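You operate a simulated robot arm through the tools that you are given. There is no shell and no other tool.

Carry out the task below with a simulated robot arm. There is one attempt and no reset: what you move stays moved.

## Task
Band cleats 2 and 3 and stow the blue line under both.
Fine: new bands from the band rack, card from the green work mat; lay it back there.

It is judged by the outcome, as a careful person would: the job done as asked, and still so three seconds after it is handed in. It fails if anything else is knocked over, pushed out of place, dropped, spilled or broken.

## Robot
A 7-joint arm with a two-finger parallel gripper on a trunk, on a base that moves. Base frame: it is fixed to the floor where the robot stands at the start and does not move with it; the origin is under the middle of the robot, x ahead of it, y to its left, z up; the surface under the hand at the start is at about z = 903. Lengths are in mm, angles in degrees, forces in N, time in s.
It reaches about 1147 mm from its shoulder. Its first joint turns from -166.0 to 166.0 degrees. Places, roughly: cleat 2 of the stow board [600, 100, 900]; cleat 3 of the stow board [500, 0, 900]; green work mat [600, -300, 900]. Payload 3.43 kg.
The tool frame sits at the grasp point between the pads (the TCP): z along the fingers, y along the line on which they close. The tips reach 30 mm beyond it. The gripper opens to 94 mm. The fingers are 28 mm wide and 10 mm thick; the gripper's body (50 by 96 mm) begins 55 mm behind the TCP.
Orientation is told as [roll, pitch, yaw] about the base's x, y, z axes, in that order, counted from this pose: with the fingers straight down and closing along the base's y, the tool's x points along the base's -x, its y along +y and its z along -z.

## Interface
- The arm moves only by the tool servo_tool. Its argument "commands" is a list of rows, each a list of 3 entries, a list of its own where there are three numbers: the gripper command, from -1 (shut) to 1 (fully open), values between in proportion, then the shift along the tool's x, y, z in mm, then the turn, a rotation vector about the tool's x, y, z in rad. In form: [[gripper, [dx, dy, dz], [rx, ry, rz]], ...]. A call has 1 to 20 rows; each row shifts and turns the commanded pose from where the row before left it, along the tool's axes as they then stand. A row lasts 0.2 s, in which the tool goes at most 50 mm and 8.6 degrees; a call with a longer step from one row to the next is refused whole, and so is a gripper value outside its range. A pose out of reach is approached as far as the arm can. The call stops where the force on the tool passes 90 N (or 10 N more than at its start, if that is more) or the arm is blocked; 0.2 s more then pass. The fingers move at their own pace (about 45 mm/s each) and stop on an object; they squeeze with about 26 N. The grip force told is the motor's: it shows also when the fingers shut on nothing. Time passes only in rows, and 0.2 s behind the last, so rows that do not move let the fingers close. The reply holds the time, the measured pose of the TCP, the force on the tool along the base axes, the opening and the grip force, in the units named above and with some noise, with the torque about the TCP (base axes, N m) and any sound that the robot's microphone picked up.
- Cameras (640 x 400 px; columns grow to the right, rows downward): "scene" is now at [21.2, 194.8, 1394.6]; the picture's right is [-0.46, -0.89, 0.00], its down [-0.46, 0.24, -0.85] and it looks along [0.76, -0.39, -0.52] (base axes); focal length 290 px, centre (320, 200). "wrist" rides on the gripper at [76, 14, -103] in the tool frame; the picture's right is [-0.18, 0.98, 0.00], its down [-0.75, -0.14, -0.64] and it looks along [-0.63, -0.12, 0.77] (tool axes); focal length 243 px, centre (320, 200). There is no depth. A picture from a camera that has moved, and an enlarged one, comes with that camera's place and axes in the base frame and with its lens.
- capture(camera): a new picture of that camera. It takes no simulated time.
- base_move(legs): drives the robot by 1 to 6 legs, each [ahead, turn to the left] in mm and degrees, along the robot's own axes; the way and the turn of a leg run together, so that a leg with both is an arc; at most 1500 mm and 180 degrees a leg. The arm and the cameras ride along, it lands a little off, and it stops where it bumps. It gives what a move gives.
- aim_head(pan, tilt): turns the head with the scene camera to pan (to the left, within 120 degrees either way) and tilt (down, from -29 to 69), counted from straight ahead of the robot. It gives what a move gives.
- close_up(camera, box): a new picture of the part [left, top, right, bottom] of that camera's present view, enlarged. It takes no simulated time.
- close_job(): hands the job in; it is judged then, once.

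Places have to be worked out from the pictures, the camera data and where the tool is seen. Open the gripper and draw the arm clear of the work before you hand the job in, unless the task says otherwise.

The tools are called by a JSON object that holds its "name" and its "arguments". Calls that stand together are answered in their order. servo_tool: Moves the arm, as the interface text tells. Its arguments: {"type":"object","properties":{"commands":{"type":"array","items":{"type":"array"}}},"required":["commands"]} The other tools are called the same way: base_move (legs) drives the base; aim_head (pan, tilt) turns the head that bears the scene camera; capture (camera) takes a picture; close_up (camera, box) takes an enlarged picture of a part of a camera's view; close_job () hands the job in.

At the start:

```text
time_s: 0.0
eef_pos: [596.0, 17.1, 1137.7]
tcp_rot: [0.1, 0.0, -0.3]
force: [0.0, -0.5, 0.2]
moment: [0.02, -0.04, 0.0]
grip_width: 94.3
grip_force: 0.1
robot x, y, heading: [-2.5, 1.0, 0.1]
head pan, tilt (commanded): [-27.5, 31.4]
```

scene: 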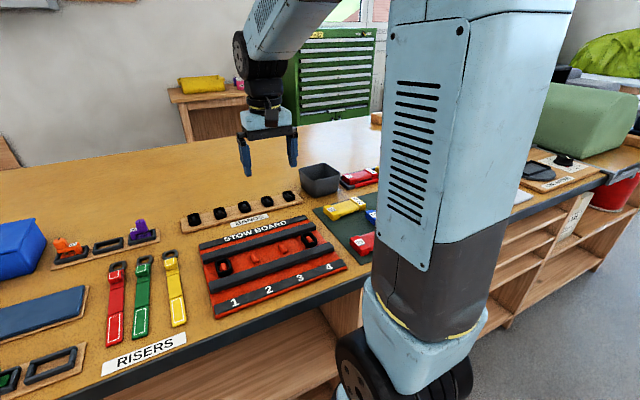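
wrist: 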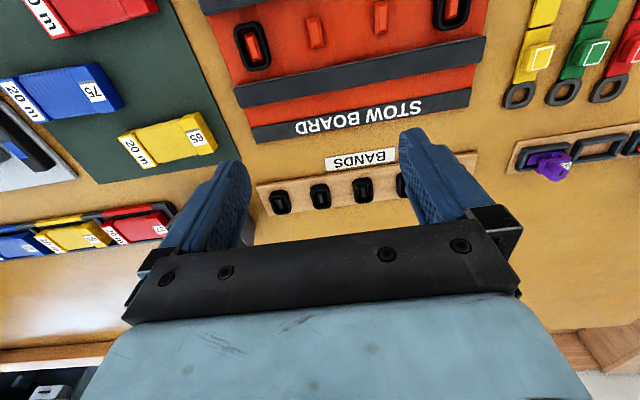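

I'll start by looking closely at the scene: the stow board, the band rack and the green mat.

{"name": "close_up", "arguments": {"camera": "scene", "box": [170, 170, 370, 330]}}

{"name": "close_up", "arguments": {"camera": "wrist", "box": [0, 0, 320, 250]}}

{"name": "close_up", "arguments": {"camera": "wrist", "box": [200, 0, 520, 220]}}

```text
2.50 times, centred on (270, 250) of scene
camera zoom: at [21.2, 194.8, 1394.6], right [-0.46, -0.89, 0.0], down [-0.46, 0.24, -0.85], along [0.76, -0.39, -0.52], focal length 724 px, centre (445, 75)
```

zoom: 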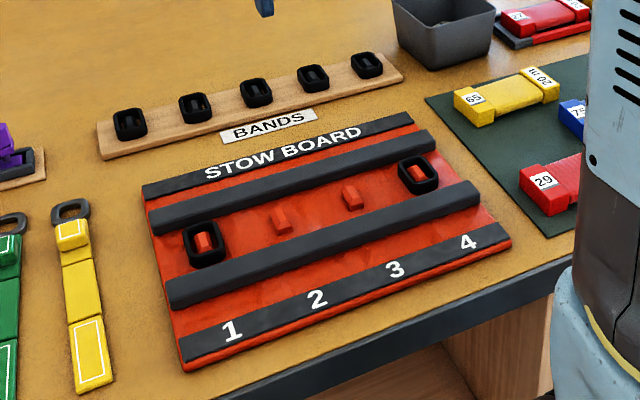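

```text
1.60 times, centred on (160, 125) of wrist
camera zoom: at [522.1, 32.2, 1241.0], right [0.19, 0.98, 0.0], down [0.75, -0.14, 0.64], along [0.63, -0.12, -0.77], focal length 388 px, centre (576, 320)
```

zoom: 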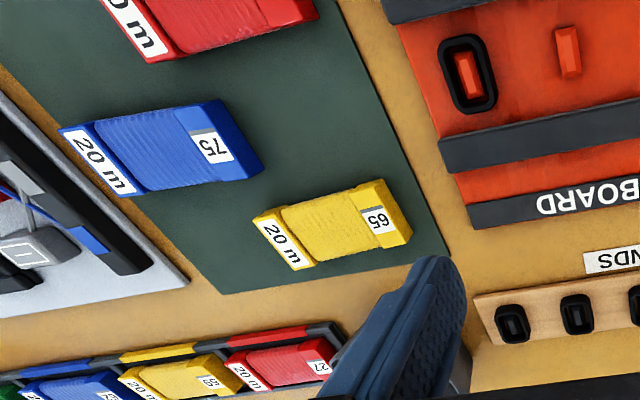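

```text
1.82 times, centred on (360, 110) of wrist
camera zoom: at [522.1, 32.2, 1241.0], right [0.19, 0.98, 0.0], down [0.75, -0.14, 0.64], along [0.63, -0.12, -0.77], focal length 441 px, centre (247, 364)
```

zoom: 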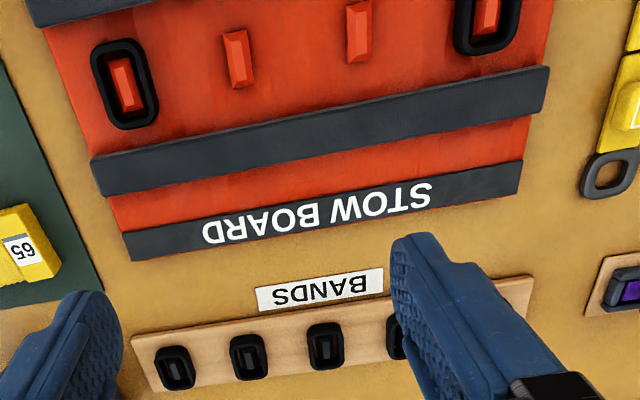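

The board has bands on cleats 1 and 4, with 2 and 3 bare; the blue card "75" lies on the green mat. I'll pan the head to survey the rest of the bench before moving anything.

{"name": "aim_head", "arguments": {"pan": -60, "tilt": 40}}

{"name": "capture", "arguments": {"camera": "scene"}}

{"name": "aim_head", "arguments": {"pan": 20, "tilt": 45}}

{"name": "capture", "arguments": {"camera": "scene"}}

```text
time_s: 1.0
eef_pos: [596.5, 17.4, 1137.6]
tcp_rot: [0.0, 0.1, -0.3]
force: [0.4, -0.8, -0.2]
moment: [0.0, 0.05, -0.03]
grip_width: 93.8
grip_force: 0.1
robot x, y, heading: [-0.4, -1.2, -0.1]
head pan, tilt (commanded): [-60.0, 40.0]
```

```text
taken
camera scene: at [-15.9, 162.8, 1381.6], right [-0.87, -0.5, 0.0], down [-0.32, 0.56, -0.77], along [0.38, -0.66, -0.64], focal length 290 px, centre (320, 200)
```

scene: 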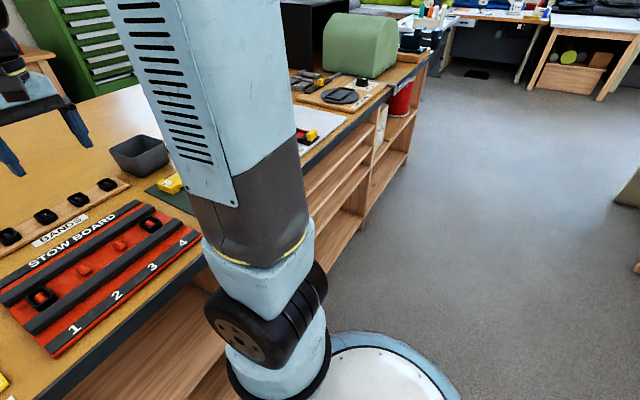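

```text
time_s: 2.5
eef_pos: [596.1, 17.2, 1137.1]
tcp_rot: [-0.1, 0.0, -0.4]
force: [-1.1, -0.1, 0.0]
moment: [0.01, -0.02, 0.01]
grip_width: 93.9
grip_force: 0.0
robot x, y, heading: [-0.4, -0.8, 0.0]
head pan, tilt (commanded): [20.0, 45.0]
```

```text
taken
camera scene: at [18.0, 264.1, 1374.3], right [0.34, -0.94, 0.0], down [-0.67, -0.24, -0.71], along [0.66, 0.24, -0.71], focal length 290 px, centre (320, 200)
```

scene: 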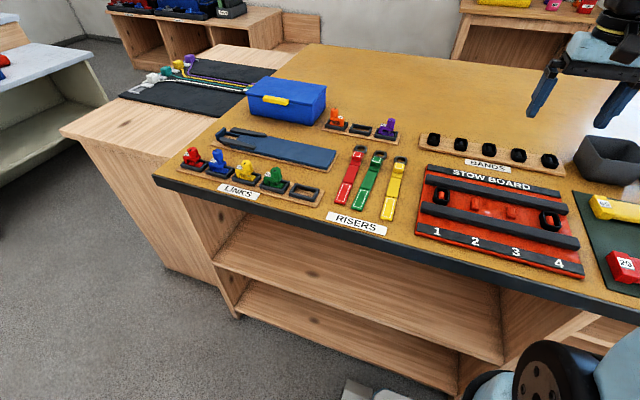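

I'll zoom into details from this view, to understand the shop's conventions (lines, cards, bands).

{"name": "close_up", "arguments": {"camera": "scene", "box": [100, 40, 340, 200]}}

{"name": "close_up", "arguments": {"camera": "scene", "box": [400, 120, 640, 280]}}

{"name": "aim_head", "arguments": {"pan": -100, "tilt": 35}}

{"name": "capture", "arguments": {"camera": "scene"}}

{"name": "aim_head", "arguments": {"pan": -45, "tilt": 15}}

{"name": "capture", "arguments": {"camera": "scene"}}

{"name": "aim_head", "arguments": {"pan": 0, "tilt": 15}}

{"name": "capture", "arguments": {"camera": "scene"}}

```text
2.50 times, centred on (220, 120) of scene
camera zoom: at [18.0, 264.1, 1374.3], right [0.34, -0.94, 0.0], down [-0.67, -0.24, -0.71], along [0.66, 0.24, -0.71], focal length 724 px, centre (570, 400)
```

zoom: 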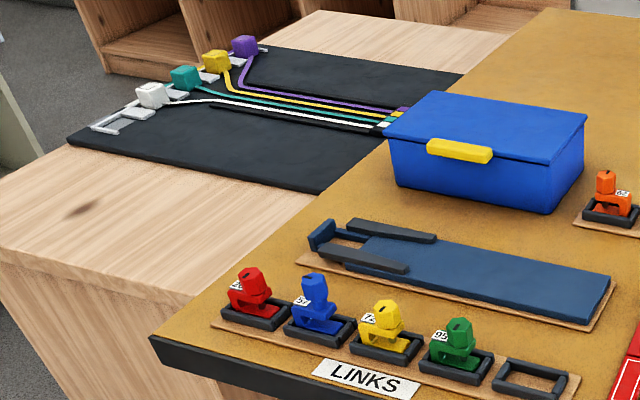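

```text
2.50 times, centred on (520, 200) of scene
camera zoom: at [18.0, 264.1, 1374.3], right [0.34, -0.94, 0.0], down [-0.67, -0.24, -0.71], along [0.66, 0.24, -0.71], focal length 724 px, centre (-180, 200)
```

zoom: 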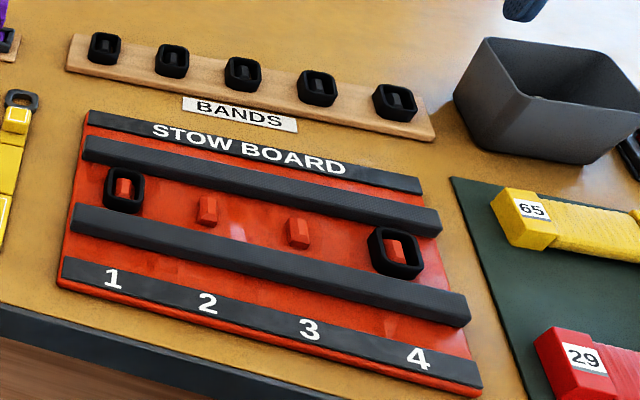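

```text
time_s: 4.5
eef_pos: [595.7, 17.0, 1137.5]
tcp_rot: [0.0, 0.0, -0.2]
force: [1.2, 0.1, 1.0]
moment: [0.02, -0.02, -0.01]
grip_width: 93.7
grip_force: 0.0
robot x, y, heading: [-0.7, -1.2, 0.2]
head pan, tilt (commanded): [-100.0, 35.0]
```

```text
taken
camera scene: at [-73.7, 149.7, 1389.1], right [-0.98, 0.17, 0.0], down [0.1, 0.56, -0.82], along [-0.14, -0.81, -0.57], focal length 290 px, centre (320, 200)
```

scene: 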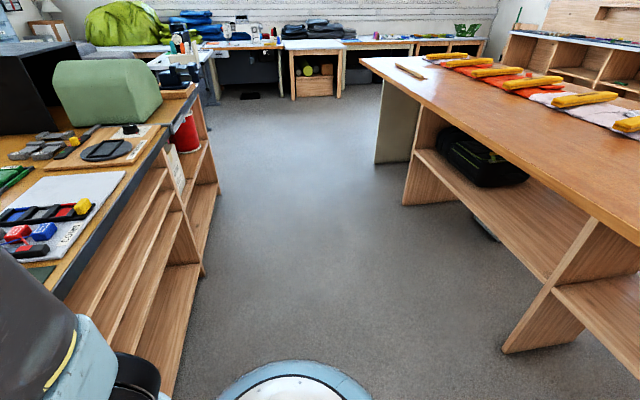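

```text
time_s: 5.8
eef_pos: [596.2, 16.4, 1137.4]
tcp_rot: [0.0, 0.0, -0.2]
force: [-0.7, 0.7, 0.1]
moment: [0.01, 0.05, -0.01]
grip_width: 94.2
grip_force: 0.0
robot x, y, heading: [-2.4, -1.2, -0.1]
head pan, tilt (commanded): [-45.0, 15.0]
```

```text
taken
camera scene: at [7.6, 170.2, 1421.1], right [-0.71, -0.71, 0.0], down [-0.18, 0.18, -0.97], along [0.68, -0.68, -0.26], focal length 290 px, centre (320, 200)
```

scene: 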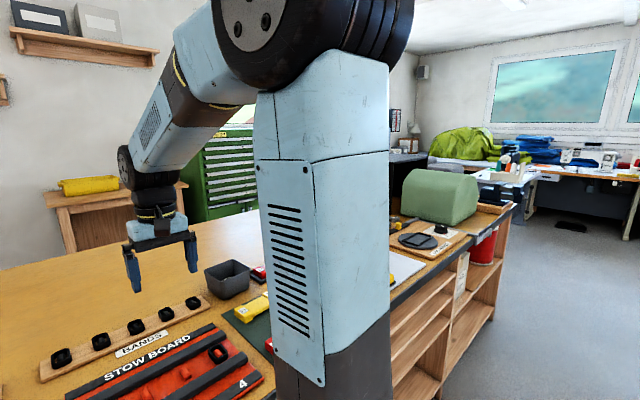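

```text
time_s: 6.9
eef_pos: [595.9, 16.9, 1138.5]
tcp_rot: [0.0, 0.1, -0.3]
force: [0.0, -0.5, -0.4]
moment: [0.01, -0.02, 0.02]
grip_width: 93.9
grip_force: 0.1
robot x, y, heading: [0.7, 0.0, 0.0]
head pan, tilt (commanded): [0.0, 15.0]
```

```text
taken
camera scene: at [35.0, 236.2, 1421.1], right [0.0, -1.0, 0.0], down [-0.26, 0.0, -0.97], along [0.97, 0.0, -0.26], focal length 290 px, centre (320, 200)
```

scene: 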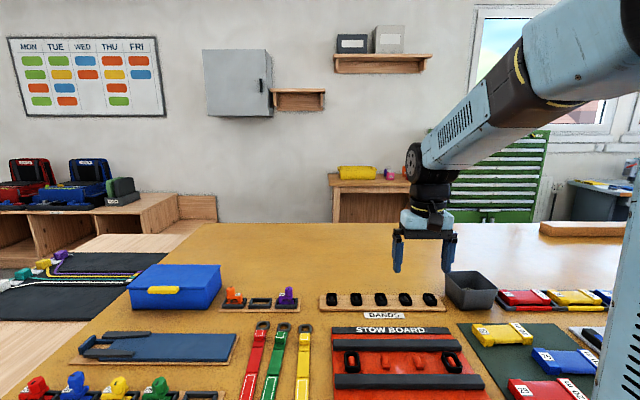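

The card mechanics aren't yet clear, so I'll look for labels and instructions (the paper tag on the shelf end, the grey board), and inspect the blue card more closely.

{"name": "aim_head", "arguments": {"pan": -85, "tilt": 40}}

{"name": "capture", "arguments": {"camera": "scene"}}

{"name": "close_up", "arguments": {"camera": "scene", "box": [0, 50, 240, 200]}}

{"name": "close_up", "arguments": {"camera": "wrist", "box": [0, 40, 160, 140]}}

{"name": "close_up", "arguments": {"camera": "wrist", "box": [0, 180, 200, 300]}}

```text
time_s: 8.5
eef_pos: [597.9, 18.2, 1138.2]
tcp_rot: [0.0, 0.0, -0.3]
force: [-0.2, -0.6, 0.2]
moment: [-0.03, -0.03, 0.02]
grip_width: 94.0
grip_force: 0.1
robot x, y, heading: [-0.4, -2.6, -0.2]
head pan, tilt (commanded): [-85.0, 40.0]
```

```text
taken
camera scene: at [-51.0, 151.7, 1381.6], right [-1.0, -0.09, 0.0], down [-0.06, 0.64, -0.77], along [0.07, -0.76, -0.64], focal length 290 px, centre (320, 200)
```

scene: 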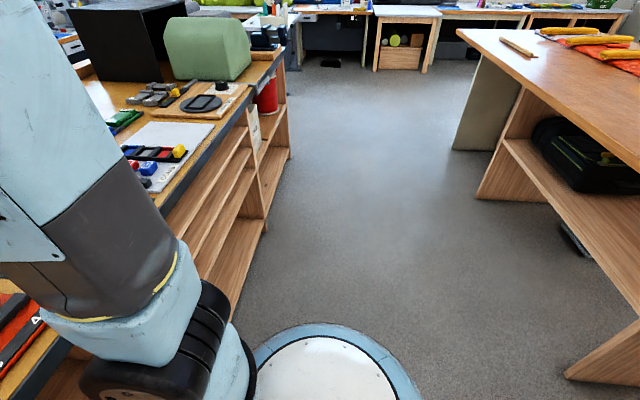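

```text
2.67 times, centred on (120, 125) of scene
camera zoom: at [-51.0, 151.7, 1381.6], right [-1.0, -0.09, 0.0], down [-0.06, 0.64, -0.77], along [0.07, -0.76, -0.64], focal length 772 px, centre (853, 400)
```

zoom: 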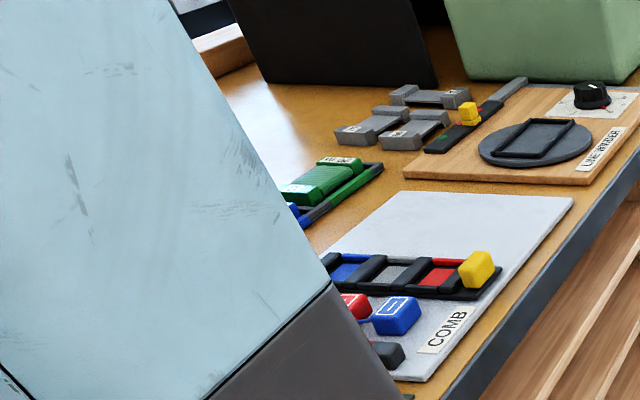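

```text
4.00 times, centred on (80, 90) of wrist
camera zoom: at [522.1, 32.1, 1241.5], right [0.19, 0.98, 0.0], down [0.75, -0.15, 0.64], along [0.63, -0.12, -0.77], focal length 970 px, centre (1280, 640)
```

zoom: 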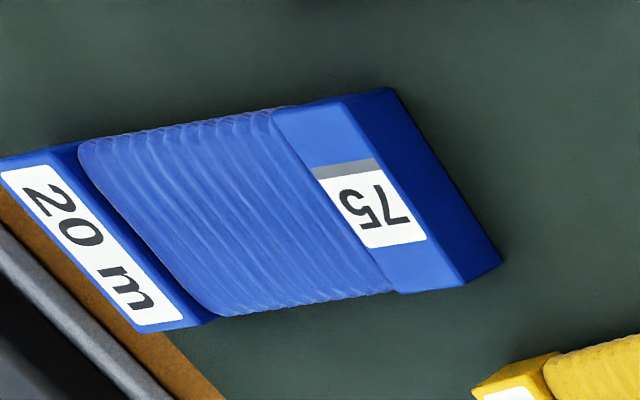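

```text
3.20 times, centred on (100, 240) of wrist
camera zoom: at [522.1, 32.1, 1241.5], right [0.19, 0.98, 0.0], down [0.75, -0.15, 0.64], along [0.63, -0.12, -0.77], focal length 776 px, centre (1024, 72)
```

zoom: 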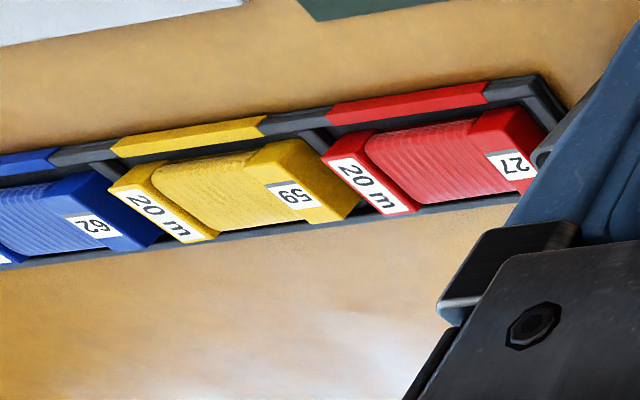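

The blue card on the mat is "75" with wound line. I'll bring the wrist camera nearer to the stow board to study the cleats and bands in detail (TCP stays about 80 mm above the board).

{"name": "servo_tool", "arguments": {"commands": [[1, [27, -3, 20], [0, 0, 0]], [1, [27, -3, 20], [0, 0, 0]], [1, [27, -3, 20], [0, 0, 0]], [1, [27, -3, 20], [0, 0, 0]], [1, [27, -3, 20], [0, 0, 0]], [1, [0, 0, 0], [0, 0, 0]]]}}

{"name": "capture", "arguments": {"camera": "wrist"}}

{"name": "close_up", "arguments": {"camera": "wrist", "box": [160, 60, 480, 260]}}

```text
time_s: 9.9
eef_pos: [460.8, 4.4, 1037.6]
tcp_rot: [0.0, -0.1, -0.3]
force: [-0.2, 0.0, -0.1]
moment: [0.0, 0.02, 0.03]
grip_width: 94.2
grip_force: 0.1
robot x, y, heading: [1.1, 1.0, 0.2]
head pan, tilt (commanded): [-85.0, 40.0]
```

```text
taken
camera wrist: at [386.8, 18.8, 1142.4], right [0.19, 0.98, 0.0], down [0.75, -0.14, 0.64], along [0.63, -0.12, -0.77], focal length 243 px, centre (320, 200)
```

wrist: 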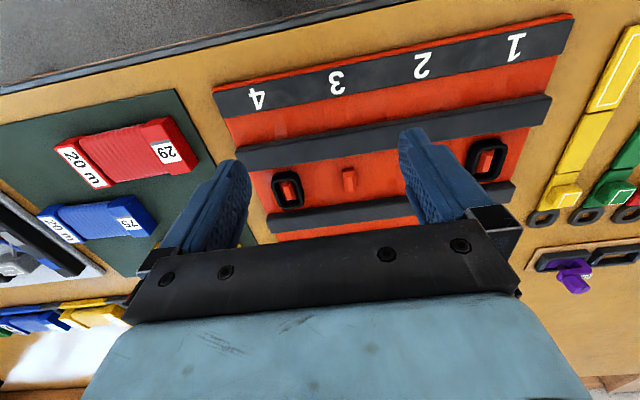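

```text
2.00 times, centred on (320, 160) of wrist
camera zoom: at [386.8, 18.8, 1142.4], right [0.19, 0.98, 0.0], down [0.75, -0.14, 0.64], along [0.63, -0.12, -0.77], focal length 485 px, centre (320, 280)
```

zoom: 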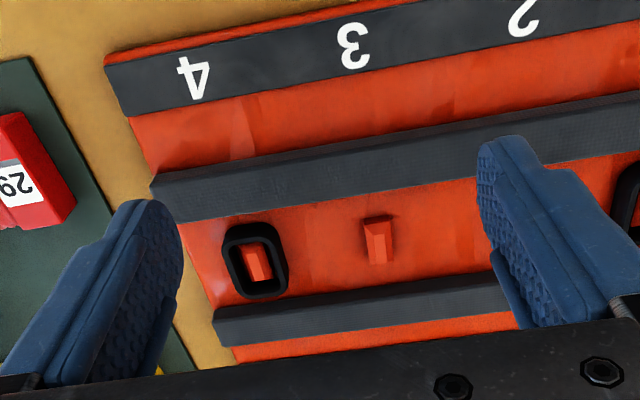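

The wrist view shows the channel between two rails (x≈493 and 594) with cleats at x≈549, spaced ~71 mm in y. I'll zoom in on the mat cards for any loose line end.

{"name": "close_up", "arguments": {"camera": "wrist", "box": [20, 180, 180, 280]}}

{"name": "close_up", "arguments": {"camera": "wrist", "box": [50, 100, 210, 200]}}

{"name": "close_up", "arguments": {"camera": "wrist", "box": [240, 140, 400, 240]}}

{"name": "close_up", "arguments": {"camera": "wrist", "box": [430, 110, 590, 210]}}

```text
4.00 times, centred on (100, 230) of wrist
camera zoom: at [386.8, 18.8, 1142.4], right [0.19, 0.98, 0.0], down [0.75, -0.14, 0.64], along [0.63, -0.12, -0.77], focal length 970 px, centre (1200, 80)
```

zoom: 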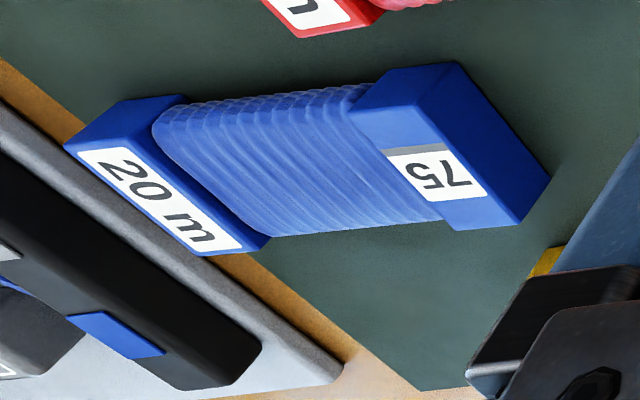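

```text
4.00 times, centred on (130, 150) of wrist
camera zoom: at [386.8, 18.8, 1142.4], right [0.19, 0.98, 0.0], down [0.75, -0.14, 0.64], along [0.63, -0.12, -0.77], focal length 970 px, centre (1080, 400)
```

zoom: 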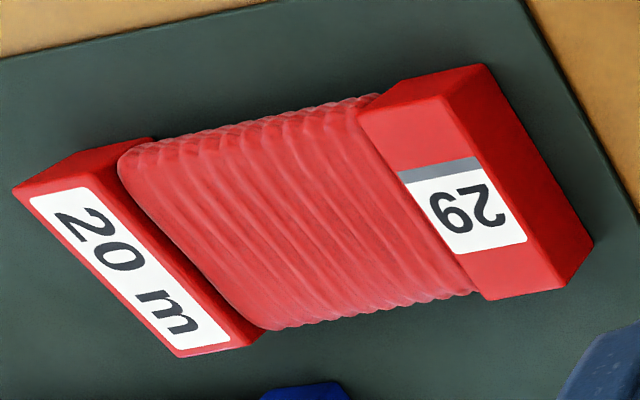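

```text
4.00 times, centred on (320, 190) of wrist
camera zoom: at [386.8, 18.8, 1142.4], right [0.19, 0.98, 0.0], down [0.75, -0.14, 0.64], along [0.63, -0.12, -0.77], focal length 970 px, centre (320, 240)
```

zoom: 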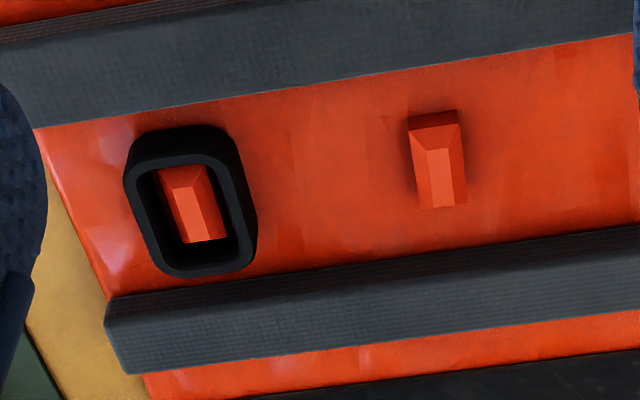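

```text
4.00 times, centred on (510, 160) of wrist
camera zoom: at [386.8, 18.8, 1142.4], right [0.19, 0.98, 0.0], down [0.75, -0.14, 0.64], along [0.63, -0.12, -0.77], focal length 970 px, centre (-440, 360)
```

zoom: 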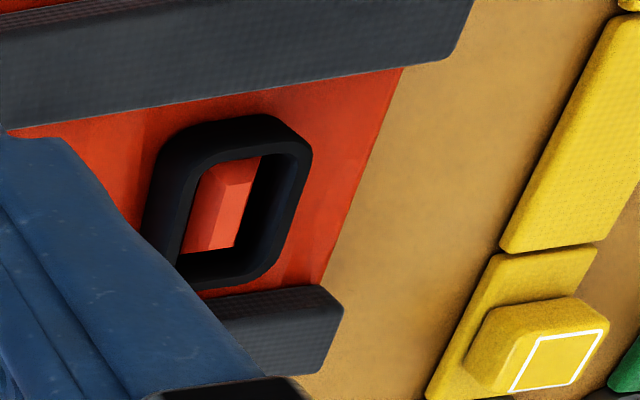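

No loose line end shows; the card's ends look about 100 mm apart, matching the rail spacing. I'll move the wrist camera over the green mat to measure the blue card accurately.

{"name": "servo_tool", "arguments": {"commands": [[1, [3, -40, 0], [0, 0, 0]], [1, [3, -40, 0], [0, 0, 0]], [1, [3, -40, 0], [0, 0, 0]], [1, [3, -40, 0], [0, 0, 0]], [1, [3, -40, 0], [0, 0, 0]], [1, [3, -40, 0], [0, 0, 0]], [1, [3, -40, 0], [0, 0, 0]], [1, [0, 0, 0], [0, 0, 0]]]}}

{"name": "capture", "arguments": {"camera": "wrist"}}

{"name": "close_up", "arguments": {"camera": "wrist", "box": [200, 100, 440, 250]}}

```text
time_s: 11.7
eef_pos: [441.8, -275.2, 1036.9]
tcp_rot: [0.0, -0.1, -0.3]
force: [0.0, -0.7, 0.3]
moment: [-0.02, -0.02, 0.0]
grip_width: 94.0
grip_force: 0.1
robot x, y, heading: [-1.7, 0.6, -0.2]
head pan, tilt (commanded): [-85.0, 40.0]
```

```text
taken
camera wrist: at [366.8, -261.4, 1140.0], right [0.19, 0.98, 0.0], down [0.75, -0.14, 0.64], along [0.63, -0.12, -0.77], focal length 243 px, centre (320, 200)
```

wrist: 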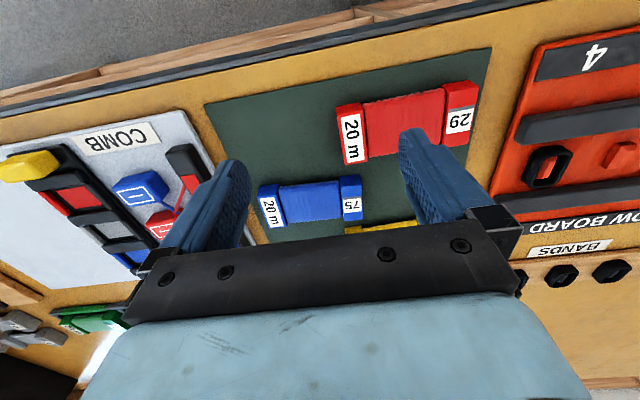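

```text
2.67 times, centred on (320, 175) of wrist
camera zoom: at [366.8, -261.4, 1140.0], right [0.19, 0.98, 0.0], down [0.75, -0.14, 0.64], along [0.63, -0.12, -0.77], focal length 647 px, centre (320, 267)
```

zoom: 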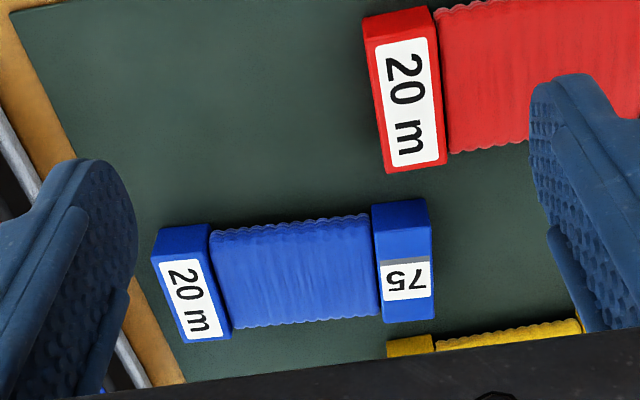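

The blue card measures ~118×52×21 mm, centred near (552, −305), top z≈926, long axis along y (turned ~−4°). I'll move above it and turn the tool ~85° so the fingers close across its width.

{"name": "servo_tool", "arguments": {"commands": [[1, [-27.5, -7.5, 0], [0, 0, 0]], [1, [-27.5, -7.5, 0], [0, 0, 0]], [1, [-27.5, -7.5, 0], [0, 0, 0]], [1, [-27.5, -7.5, 0], [0, 0, 0]], [1, [0, 0, 0], [0, 0, -0.148]], [1, [0, 0, 0], [0, 0, -0.148]], [1, [0, 0, 0], [0, 0, -0.148]], [1, [0, 0, 0], [0, 0, -0.148]], [1, [0, 0, 0], [0, 0, -0.148]], [1, [0, 0, 0], [0, 0, -0.148]], [1, [0, 0, 0], [0, 0, -0.148]], [1, [0, 0, 0], [0, 0, -0.148]], [1, [0, 0, 0], [0, 0, -0.148]], [1, [0, 0, 0], [0, 0, -0.148]], [1, [0, 0, 0], [0, 0, 0]], [1, [0, 0, 0], [0, 0, 0]]]}}

{"name": "capture", "arguments": {"camera": "wrist"}}

{"name": "aim_head", "arguments": {"pan": -40, "tilt": 40}}

{"name": "capture", "arguments": {"camera": "scene"}}

```text
time_s: 15.1
eef_pos: [548.2, -307.6, 1037.1]
tcp_rot: [0.0, 0.0, 84.5]
force: [1.3, 0.8, -0.5]
moment: [-0.04, 0.01, -0.02]
grip_width: 94.2
grip_force: 0.0
robot x, y, heading: [3.1, 5.0, 0.5]
head pan, tilt (commanded): [-85.0, 40.0]
```

```text
taken
camera wrist: at [529.2, -382.0, 1141.1], right [-0.96, 0.28, 0.0], down [0.21, 0.74, 0.64], along [0.18, 0.62, -0.77], focal length 243 px, centre (320, 200)
```

wrist: 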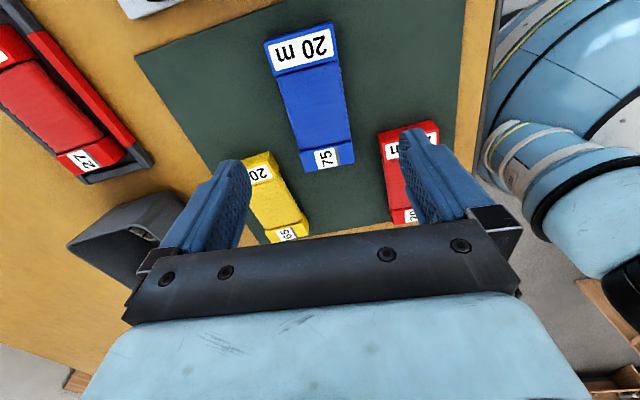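

```text
time_s: 16.2
eef_pos: [549.8, -307.9, 1036.3]
tcp_rot: [0.0, -0.1, 84.5]
force: [0.0, 0.6, -0.5]
moment: [0.02, -0.01, 0.01]
grip_width: 94.1
grip_force: 0.0
robot x, y, heading: [-0.7, 1.5, -0.2]
head pan, tilt (commanded): [-40.0, 40.0]
```

```text
taken
camera scene: at [6.7, 181.6, 1381.5], right [-0.64, -0.77, 0.0], down [-0.49, 0.41, -0.77], along [0.59, -0.49, -0.64], focal length 290 px, centre (320, 200)
```

scene: 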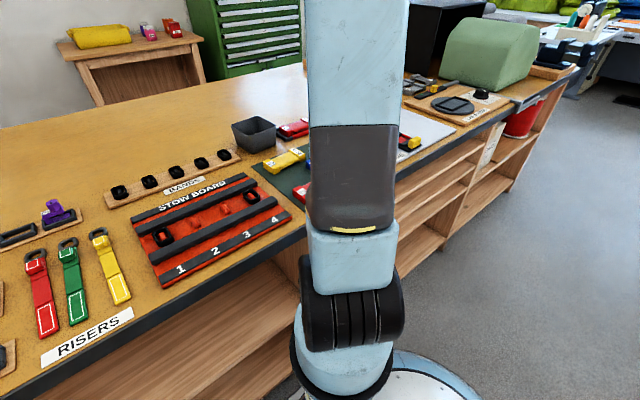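

The card is now in the wrist view; I'll zoom in to refine its centre and orientation.

{"name": "close_up", "arguments": {"camera": "wrist", "box": [220, 10, 420, 200]}}

```text
2.11 times, centred on (320, 105) of wrist
camera zoom: at [529.2, -381.9, 1141.0], right [-0.96, 0.28, 0.0], down [0.21, 0.74, 0.64], along [0.18, 0.62, -0.77], focal length 511 px, centre (320, 400)
```

zoom: 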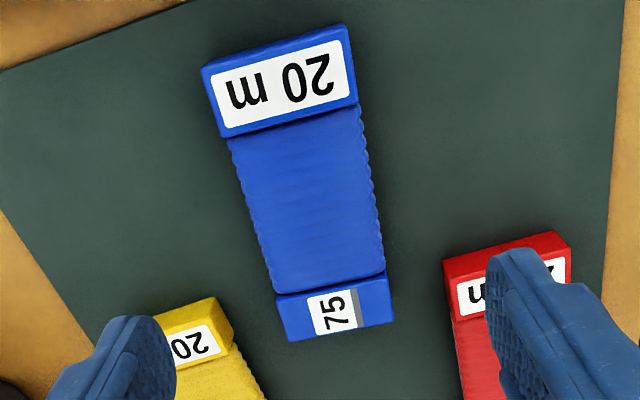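

Card centre is about (555, −309) with axis ~2.8° off y. I'll trim position and yaw, then descend to just above the card's level and check.

{"name": "servo_tool", "arguments": {"commands": [[1, [1, -5, 0], [0, 0, -0.047]], [1, [0, 0, 25], [0, 0, 0]], [1, [0, 0, 25], [0, 0, 0]], [1, [0, 0, 20], [0, 0, 0]], [1, [0, 0, 0], [0, 0, 0]]]}}

{"name": "capture", "arguments": {"camera": "wrist"}}

```text
time_s: 17.4
eef_pos: [554.5, -309.6, 966.6]
tcp_rot: [0.0, 0.1, 87.2]
force: [-0.6, 0.4, -0.5]
moment: [0.0, -0.01, -0.03]
grip_width: 93.8
grip_force: 0.1
robot x, y, heading: [0.6, 1.1, -0.2]
head pan, tilt (commanded): [-40.0, 40.0]
```

```text
taken
camera wrist: at [537.8, -384.4, 1071.5], right [-0.97, 0.23, 0.0], down [0.18, 0.75, 0.64], along [0.15, 0.62, -0.77], focal length 243 px, centre (320, 200)
```

wrist: 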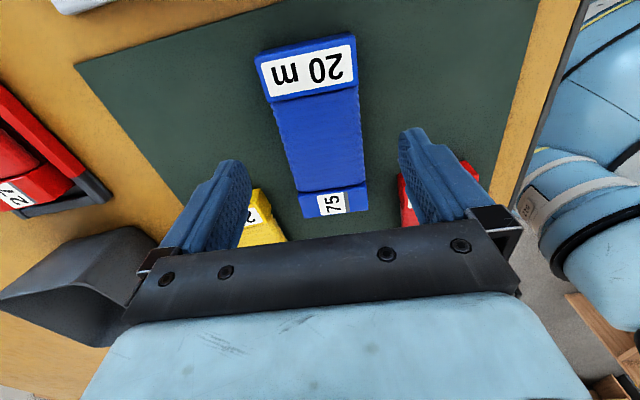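

Fingers straddle the wound body evenly. I'll descend to TCP z≈940 and close on it.

{"name": "servo_tool", "arguments": {"commands": [[1, [0, 0, 14], [0, 0, 0]], [1, [0, 0, 12], [0, 0, 0]], [1, [0, 0, 0], [0, 0, 0]], [-1, [0, 0, 0], [0, 0, 0]], [-1, [0, 0, 0], [0, 0, 0]], [-1, [0, 0, 0], [0, 0, 0]], [-1, [0, 0, 0], [0, 0, 0]], [-1, [0, 0, 0], [0, 0, 0]]]}}

{"name": "capture", "arguments": {"camera": "wrist"}}

```text
time_s: 19.2
eef_pos: [554.3, -309.3, 942.0]
tcp_rot: [0.0, 0.1, 87.2]
force: [0.8, 0.0, 0.3]
moment: [0.01, 0.03, 0.05]
grip_width: 53.3
grip_force: 25.3
robot x, y, heading: [-2.6, -1.2, 0.1]
head pan, tilt (commanded): [-40.0, 40.0]
```

```text
taken
camera wrist: at [537.9, -384.7, 1045.8], right [-0.97, 0.23, 0.0], down [0.18, 0.75, 0.64], along [0.15, 0.62, -0.77], focal length 243 px, centre (320, 200)
```

wrist: 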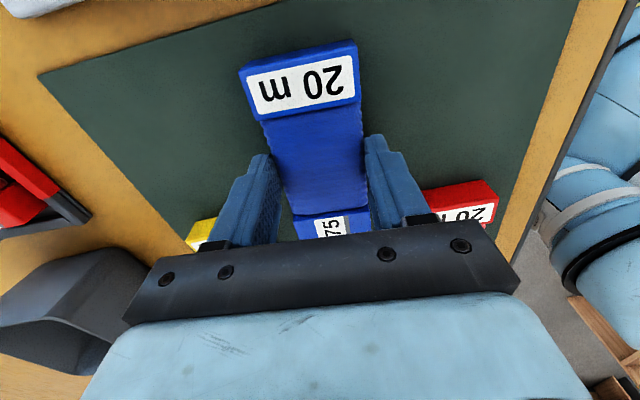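

The card is gripped (width 53 mm, 25 N). I'll lift it 70 mm and check whether any line trails from it.

{"name": "servo_tool", "arguments": {"commands": [[-1, [0, 0, -15], [0, 0, 0]], [-1, [0, 0, -25], [0, 0, 0]], [-1, [0, 0, -30], [0, 0, 0]], [-1, [0, 0, 0], [0, 0, 0]]]}}

{"name": "capture", "arguments": {"camera": "wrist"}}

{"name": "capture", "arguments": {"camera": "scene"}}

```text
time_s: 20.2
eef_pos: [555.4, -308.4, 1010.9]
tcp_rot: [0.0, 0.0, 87.2]
force: [-0.8, 0.1, -0.8]
moment: [0.0, 0.01, 0.01]
grip_width: 53.0
grip_force: 26.0
robot x, y, heading: [0.3, -0.5, -0.2]
head pan, tilt (commanded): [-40.0, 40.0]
```

```text
taken
camera wrist: at [538.2, -383.9, 1114.1], right [-0.97, 0.23, 0.0], down [0.18, 0.75, 0.64], along [0.15, 0.62, -0.77], focal length 243 px, centre (320, 200)
```

wrist: 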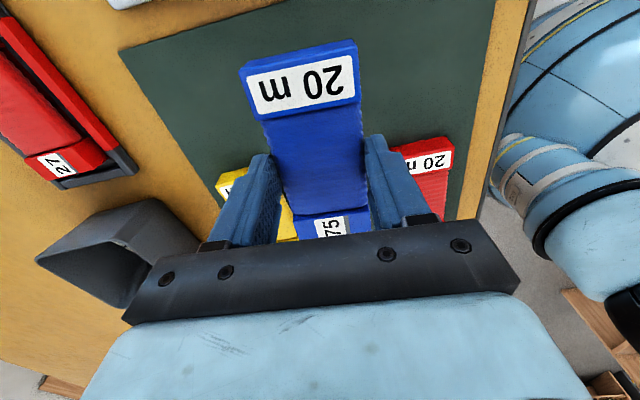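

```text
taken
camera scene: at [6.8, 181.6, 1381.5], right [-0.64, -0.77, 0.0], down [-0.49, 0.41, -0.77], along [0.59, -0.49, -0.64], focal length 290 px, centre (320, 200)
```

scene: 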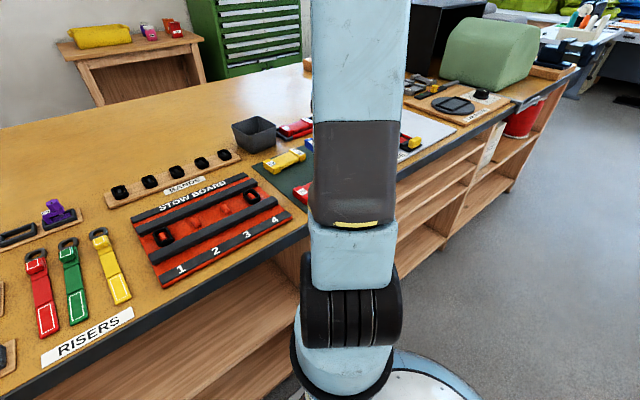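

No line trails. Before carrying it to the board I want rail, cleat and band heights; I'll zoom the scene camera on the board.

{"name": "close_up", "arguments": {"camera": "scene", "box": [120, 160, 300, 290]}}

{"name": "close_up", "arguments": {"camera": "scene", "box": [205, 180, 285, 230]}}

{"name": "close_up", "arguments": {"camera": "scene", "box": [100, 140, 250, 215]}}

```text
3.08 times, centred on (210, 225) of scene
camera zoom: at [6.8, 181.6, 1381.5], right [-0.64, -0.77, 0.0], down [-0.49, 0.41, -0.77], along [0.59, -0.49, -0.64], focal length 891 px, centre (658, 123)
```

zoom: 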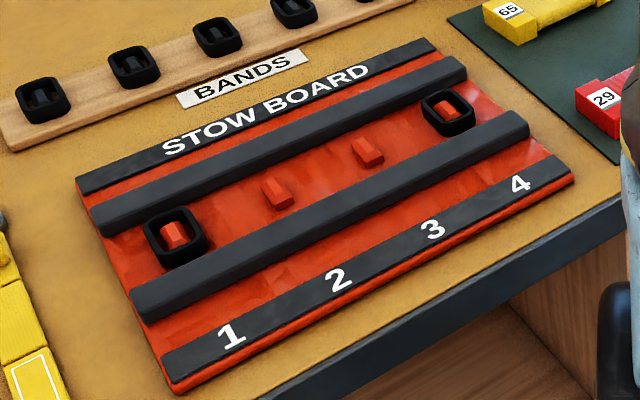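

```text
8.00 times, centred on (245, 205) of scene
camera zoom: at [6.8, 181.6, 1381.5], right [-0.64, -0.77, 0.0], down [-0.49, 0.41, -0.77], along [0.59, -0.49, -0.64], focal length 2316 px, centre (920, 160)
```

zoom: 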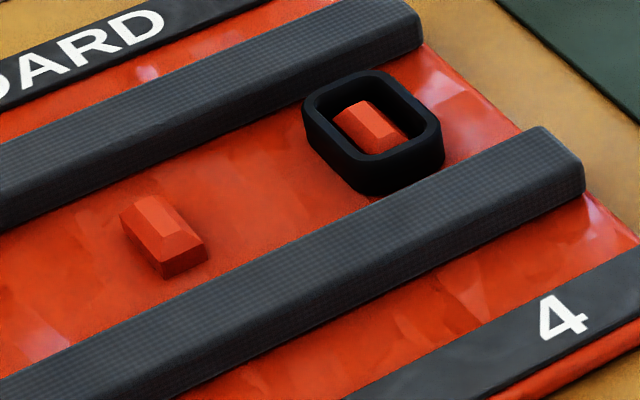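

```text
4.27 times, centred on (175, 178) of scene
camera zoom: at [6.8, 181.6, 1381.5], right [-0.64, -0.77, 0.0], down [-0.49, 0.41, -0.77], along [0.59, -0.49, -0.64], focal length 1235 px, centre (939, 296)
```

zoom: 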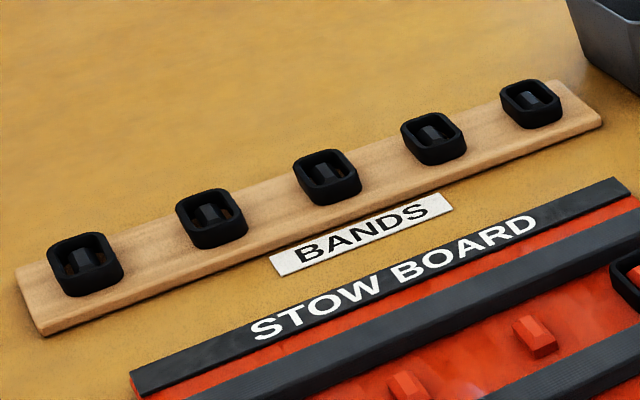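

Rails stand ~11 mm, bands ~16 mm above the board. No line comes off by itself, so I'll raise the card, turn it to lie across the channel (tool yaw 0) and travel high toward the board to see how it relates to the bare cleats 2 and 3.

{"name": "servo_tool", "arguments": {"commands": [[-1, [0, 0, -20], [0, 0, 0]], [-1, [0, 0, -20], [0, 0, 0]], [-1, [0, 0, 0], [0, 0, 0.1384]], [-1, [0, 0, 0], [0, 0, 0.1384]], [-1, [0, 0, 0], [0, 0, 0.1384]], [-1, [0, 0, 0], [0, 0, 0.1384]], [-1, [0, 0, 0], [0, 0, 0.1384]], [-1, [0, 0, 0], [0, 0, 0.1384]], [-1, [0, 0, 0], [0, 0, 0.1384]], [-1, [0, 0, 0], [0, 0, 0.1384]], [-1, [0, 0, 0], [0, 0, 0.1384]], [-1, [0, 0, 0], [0, 0, 0.1384]], [-1, [0, 0, 0], [0, 0, 0.1384]], [-1, [0, 0, 0], [0, 0, 0]]]}}

{"name": "capture", "arguments": {"camera": "wrist"}}

```text
time_s: 23.2
eef_pos: [553.9, -308.5, 1051.3]
tcp_rot: [0.0, 0.0, -0.1]
force: [0.6, 0.3, -1.3]
moment: [0.03, 0.01, 0.02]
grip_width: 53.1
grip_force: 25.7
robot x, y, heading: [0.3, -1.0, 0.0]
head pan, tilt (commanded): [-40.0, 40.0]
```

```text
taken
camera wrist: at [479.7, -293.8, 1155.6], right [0.19, 0.98, 0.0], down [0.75, -0.14, 0.64], along [0.63, -0.12, -0.77], focal length 243 px, centre (320, 200)
```

wrist: 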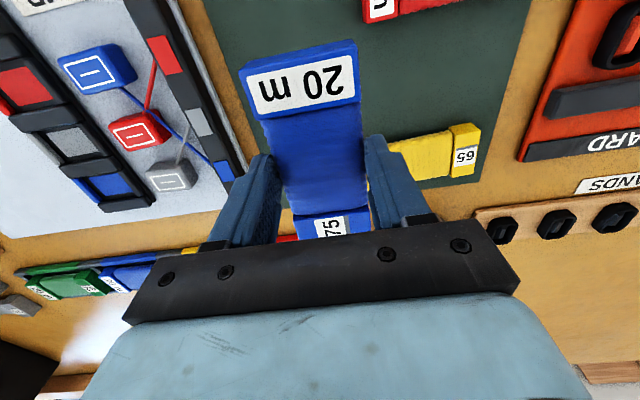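

I can see thin rendered lines on the COMB, so a line can appear visually. I'll carry the card high (z≈1051) to above cleat 3 at about (549, 20).

{"name": "servo_tool", "arguments": {"commands": [[-1, [0.6, 41, 0], [0, 0, 0]], [-1, [0.6, 41, 0], [0, 0, 0]], [-1, [0.6, 41, 0], [0, 0, 0]], [-1, [0.6, 41, 0], [0, 0, 0]], [-1, [0.6, 41, 0], [0, 0, 0]], [-1, [0.6, 41, 0], [0, 0, 0]], [-1, [0.6, 41, 0], [0, 0, 0]], [-1, [0.6, 41, 0], [0, 0, 0]], [-1, [0, 0, 0], [0, 0, 0]]]}}

{"name": "aim_head", "arguments": {"pan": -15, "tilt": 40}}

{"name": "capture", "arguments": {"camera": "scene"}}

{"name": "capture", "arguments": {"camera": "wrist"}}

```text
time_s: 25.2
eef_pos: [547.5, 18.4, 1051.9]
tcp_rot: [0.1, 0.0, -0.1]
force: [-0.1, -0.6, -1.0]
moment: [-0.01, -0.01, 0.01]
grip_width: 53.1
grip_force: 25.6
robot x, y, heading: [-0.2, 1.9, 0.0]
head pan, tilt (commanded): [-40.0, 40.0]
```

```text
time_s: 26.1
eef_pos: [547.7, 18.4, 1053.1]
tcp_rot: [0.0, 0.1, 0.0]
force: [-0.7, -0.4, 0.1]
moment: [0.0, -0.02, 0.02]
grip_width: 53.2
grip_force: 26.1
robot x, y, heading: [3.2, 1.4, -0.1]
head pan, tilt (commanded): [-15.0, 40.0]
```

```text
taken
camera scene: at [23.7, 214.3, 1381.5], right [-0.26, -0.97, 0.0], down [-0.62, 0.17, -0.77], along [0.74, -0.2, -0.64], focal length 290 px, centre (320, 200)
```

scene: 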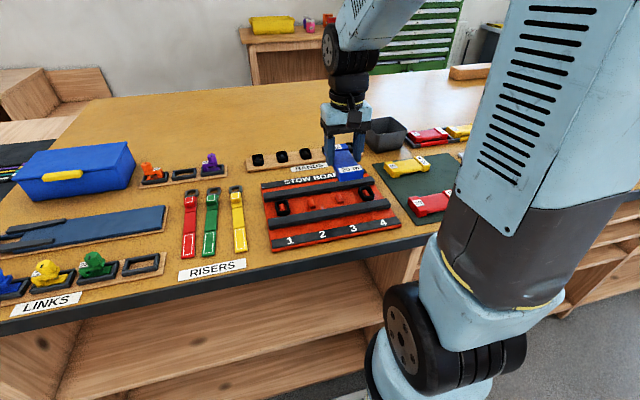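

```text
taken
camera wrist: at [472.5, 32.6, 1156.0], right [0.18, 0.98, 0.0], down [0.75, -0.14, 0.64], along [0.63, -0.12, -0.77], focal length 243 px, centre (320, 200)
```

wrist: 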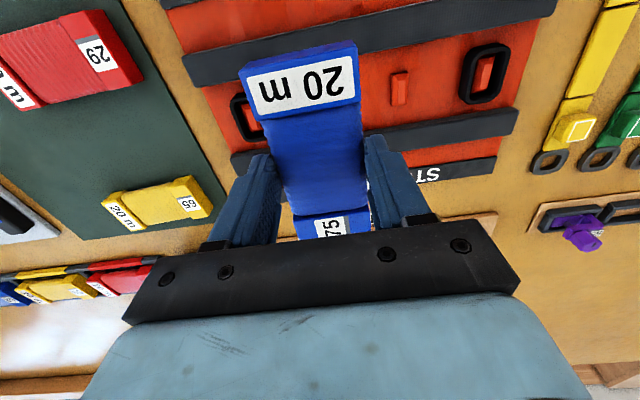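

The scene camera now sees the board well. I'll lower the card over bare cleat 3 in steps, stopping before contact with the rails (card bottom ≈ TCP − 36).

{"name": "servo_tool", "arguments": {"commands": [[-1, [-3, 2, 25], [0, 0, 0]], [-1, [0, 0, 25], [0, 0, 0]], [-1, [0, 0, 25], [0, 0, 0]], [-1, [0, 0, 10], [0, 0, 0]], [-1, [0, 0, 0], [0, 0, 0]]]}}

{"name": "close_up", "arguments": {"camera": "scene", "box": [240, 110, 420, 260]}}

{"name": "capture", "arguments": {"camera": "wrist"}}

```text
time_s: 27.3
eef_pos: [550.7, 20.8, 965.6]
tcp_rot: [0.0, -0.1, -0.1]
force: [-0.3, 0.4, -0.7]
moment: [-0.02, -0.01, -0.03]
grip_width: 52.9
grip_force: 26.0
robot x, y, heading: [2.6, -0.4, 0.1]
head pan, tilt (commanded): [-15.0, 40.0]
```

```text
2.67 times, centred on (330, 185) of scene
camera zoom: at [23.7, 214.3, 1381.5], right [-0.26, -0.97, 0.0], down [-0.62, 0.17, -0.77], along [0.74, -0.2, -0.64], focal length 772 px, centre (293, 240)
```

zoom: 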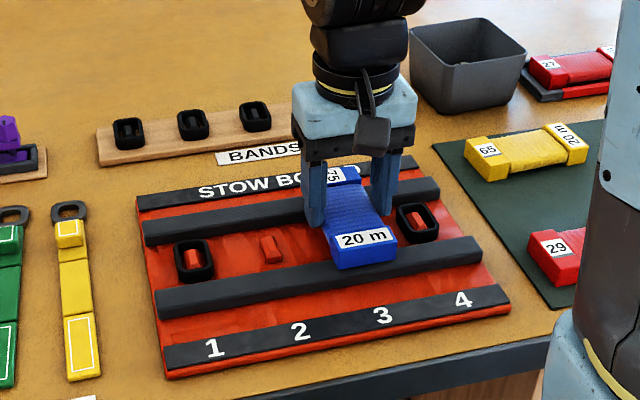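

```text
taken
camera wrist: at [476.3, 34.6, 1070.1], right [0.18, 0.98, 0.0], down [0.75, -0.14, 0.64], along [0.63, -0.12, -0.77], focal length 243 px, centre (320, 200)
```

wrist: 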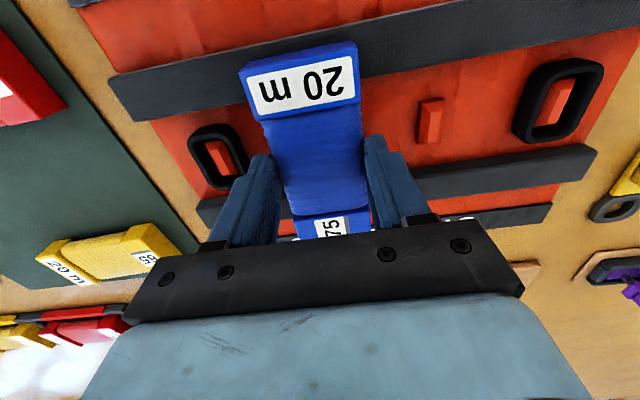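

Card hovers just above the rails over cleat 3, clear of band 4. I'll lower gently a few mm until it rests on the rails and listen/look for any line being laid.

{"name": "servo_tool", "arguments": {"commands": [[-1, [0, 0, 2], [0, 0, 0]], [-1, [0, 0, 2], [0, 0, 0]], [-1, [0, 0, 2], [0, 0, 0]], [-1, [0, 0, 0], [0, 0, 0]]]}}

{"name": "close_up", "arguments": {"camera": "scene", "box": [290, 140, 410, 230]}}

```text
time_s: 28.3
eef_pos: [552.1, 20.6, 960.8]
tcp_rot: [-0.1, 0.0, 0.0]
force: [0.8, -1.0, 20.3]
moment: [-0.08, -0.12, 0.0]
grip_width: 53.1
grip_force: 26.3
robot x, y, heading: [3.5, 4.2, -0.0]
head pan, tilt (commanded): [-15.0, 40.0]
```

```text
4.44 times, centred on (350, 185) of scene
camera zoom: at [23.1, 214.3, 1381.5], right [-0.26, -0.97, 0.0], down [-0.62, 0.17, -0.77], along [0.74, -0.2, -0.64], focal length 1287 px, centre (187, 267)
```

zoom: 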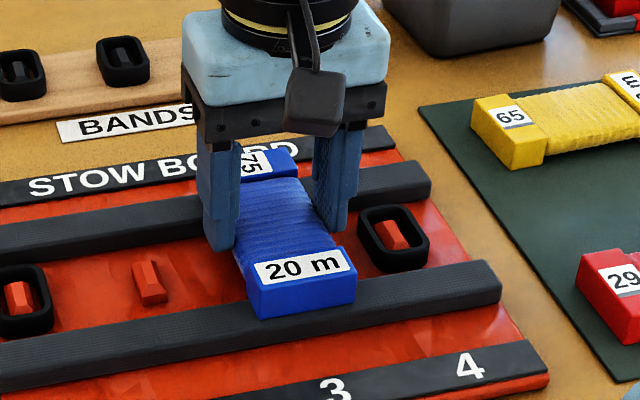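

Contact (20 N) with card bottom ≈ z 925, no sound and no line laid yet. I'll lift 3 mm and draw the card along the rails from cleat 3 to cleat 2 to see if a line is laid on bare cleats.

{"name": "servo_tool", "arguments": {"commands": [[-1, [0, 0, -4], [0, 0, 0]], [-1, [0, 0, 0], [0, 0, 0]], [-1, [0, 18, 0], [0, 0, 0]], [-1, [0, 18, 0], [0, 0, 0]], [-1, [0, 18, 0], [0, 0, 0]], [-1, [0, 18, 0], [0, 0, 0]], [-1, [0, 0, 0], [0, 0, 0]]]}}

{"name": "close_up", "arguments": {"camera": "scene", "box": [250, 130, 410, 240]}}

```text
time_s: 29.9
eef_pos: [554.0, 92.6, 963.9]
tcp_rot: [-0.1, 0.1, 0.0]
force: [-0.5, -0.1, -0.6]
moment: [0.01, -0.02, -0.01]
grip_width: 53.2
grip_force: 26.2
robot x, y, heading: [-0.2, -0.9, -0.0]
head pan, tilt (commanded): [-15.0, 40.0]
```

```text
3.64 times, centred on (330, 185) of scene
camera zoom: at [23.7, 214.3, 1381.5], right [-0.26, -0.97, 0.0], down [-0.62, 0.17, -0.77], along [0.74, -0.2, -0.64], focal length 1053 px, centre (284, 254)
```

zoom: 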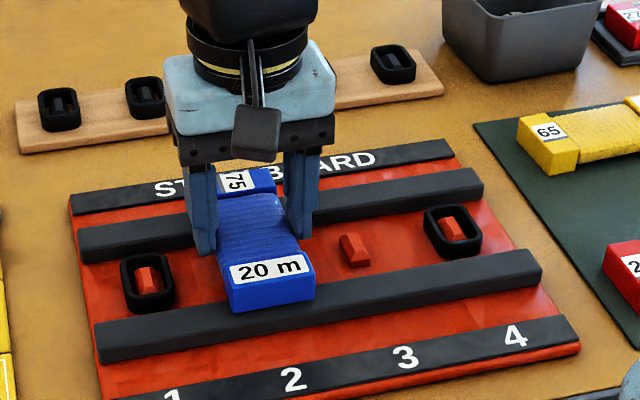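

Nothing laid while sweeping over bare cleats. One quick check: rest the card on cleat 2 for about a second, to rule out a dwell effect, before banding.

{"name": "servo_tool", "arguments": {"commands": [[-1, [0, 0, 3], [0, 0, 0]], [-1, [0, 0, 1], [0, 0, 0]], [-1, [0, 0, 0], [0, 0, 0]], [-1, [0, 0, 0], [0, 0, 0]], [-1, [0, 0, 0], [0, 0, 0]], [-1, [0, 0, 0], [0, 0, 0]], [-1, [0, 0, 0], [0, 0, 0]], [-1, [0, 0, -20], [0, 0, 0]], [-1, [0, 0, -40], [0, 0, 0]], [-1, [0, 0, -30], [0, 0, 0]], [-1, [0, 0, 0], [0, 0, 0]]]}}

{"name": "close_up", "arguments": {"camera": "scene", "box": [250, 130, 410, 240]}}

{"name": "capture", "arguments": {"camera": "wrist"}}

```text
time_s: 32.3
eef_pos: [552.2, 92.5, 1050.6]
tcp_rot: [0.0, 0.0, -0.1]
force: [-0.2, -0.5, -1.1]
moment: [-0.02, -0.01, 0.01]
grip_width: 53.0
grip_force: 25.6
robot x, y, heading: [-3.2, 0.7, 0.0]
head pan, tilt (commanded): [-15.0, 40.0]
```

```text
3.64 times, centred on (330, 185) of scene
camera zoom: at [23.7, 214.3, 1381.5], right [-0.26, -0.97, 0.0], down [-0.62, 0.17, -0.77], along [0.74, -0.2, -0.64], focal length 1053 px, centre (284, 254)
```

zoom: 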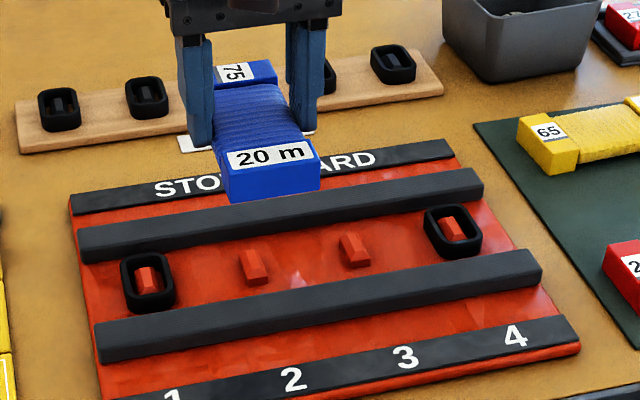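

```text
taken
camera wrist: at [476.9, 106.2, 1154.5], right [0.18, 0.98, 0.0], down [0.75, -0.14, 0.64], along [0.63, -0.12, -0.77], focal length 243 px, centre (320, 200)
```

wrist: 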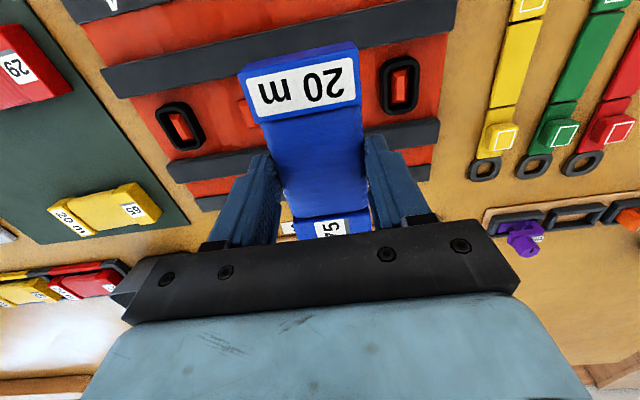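

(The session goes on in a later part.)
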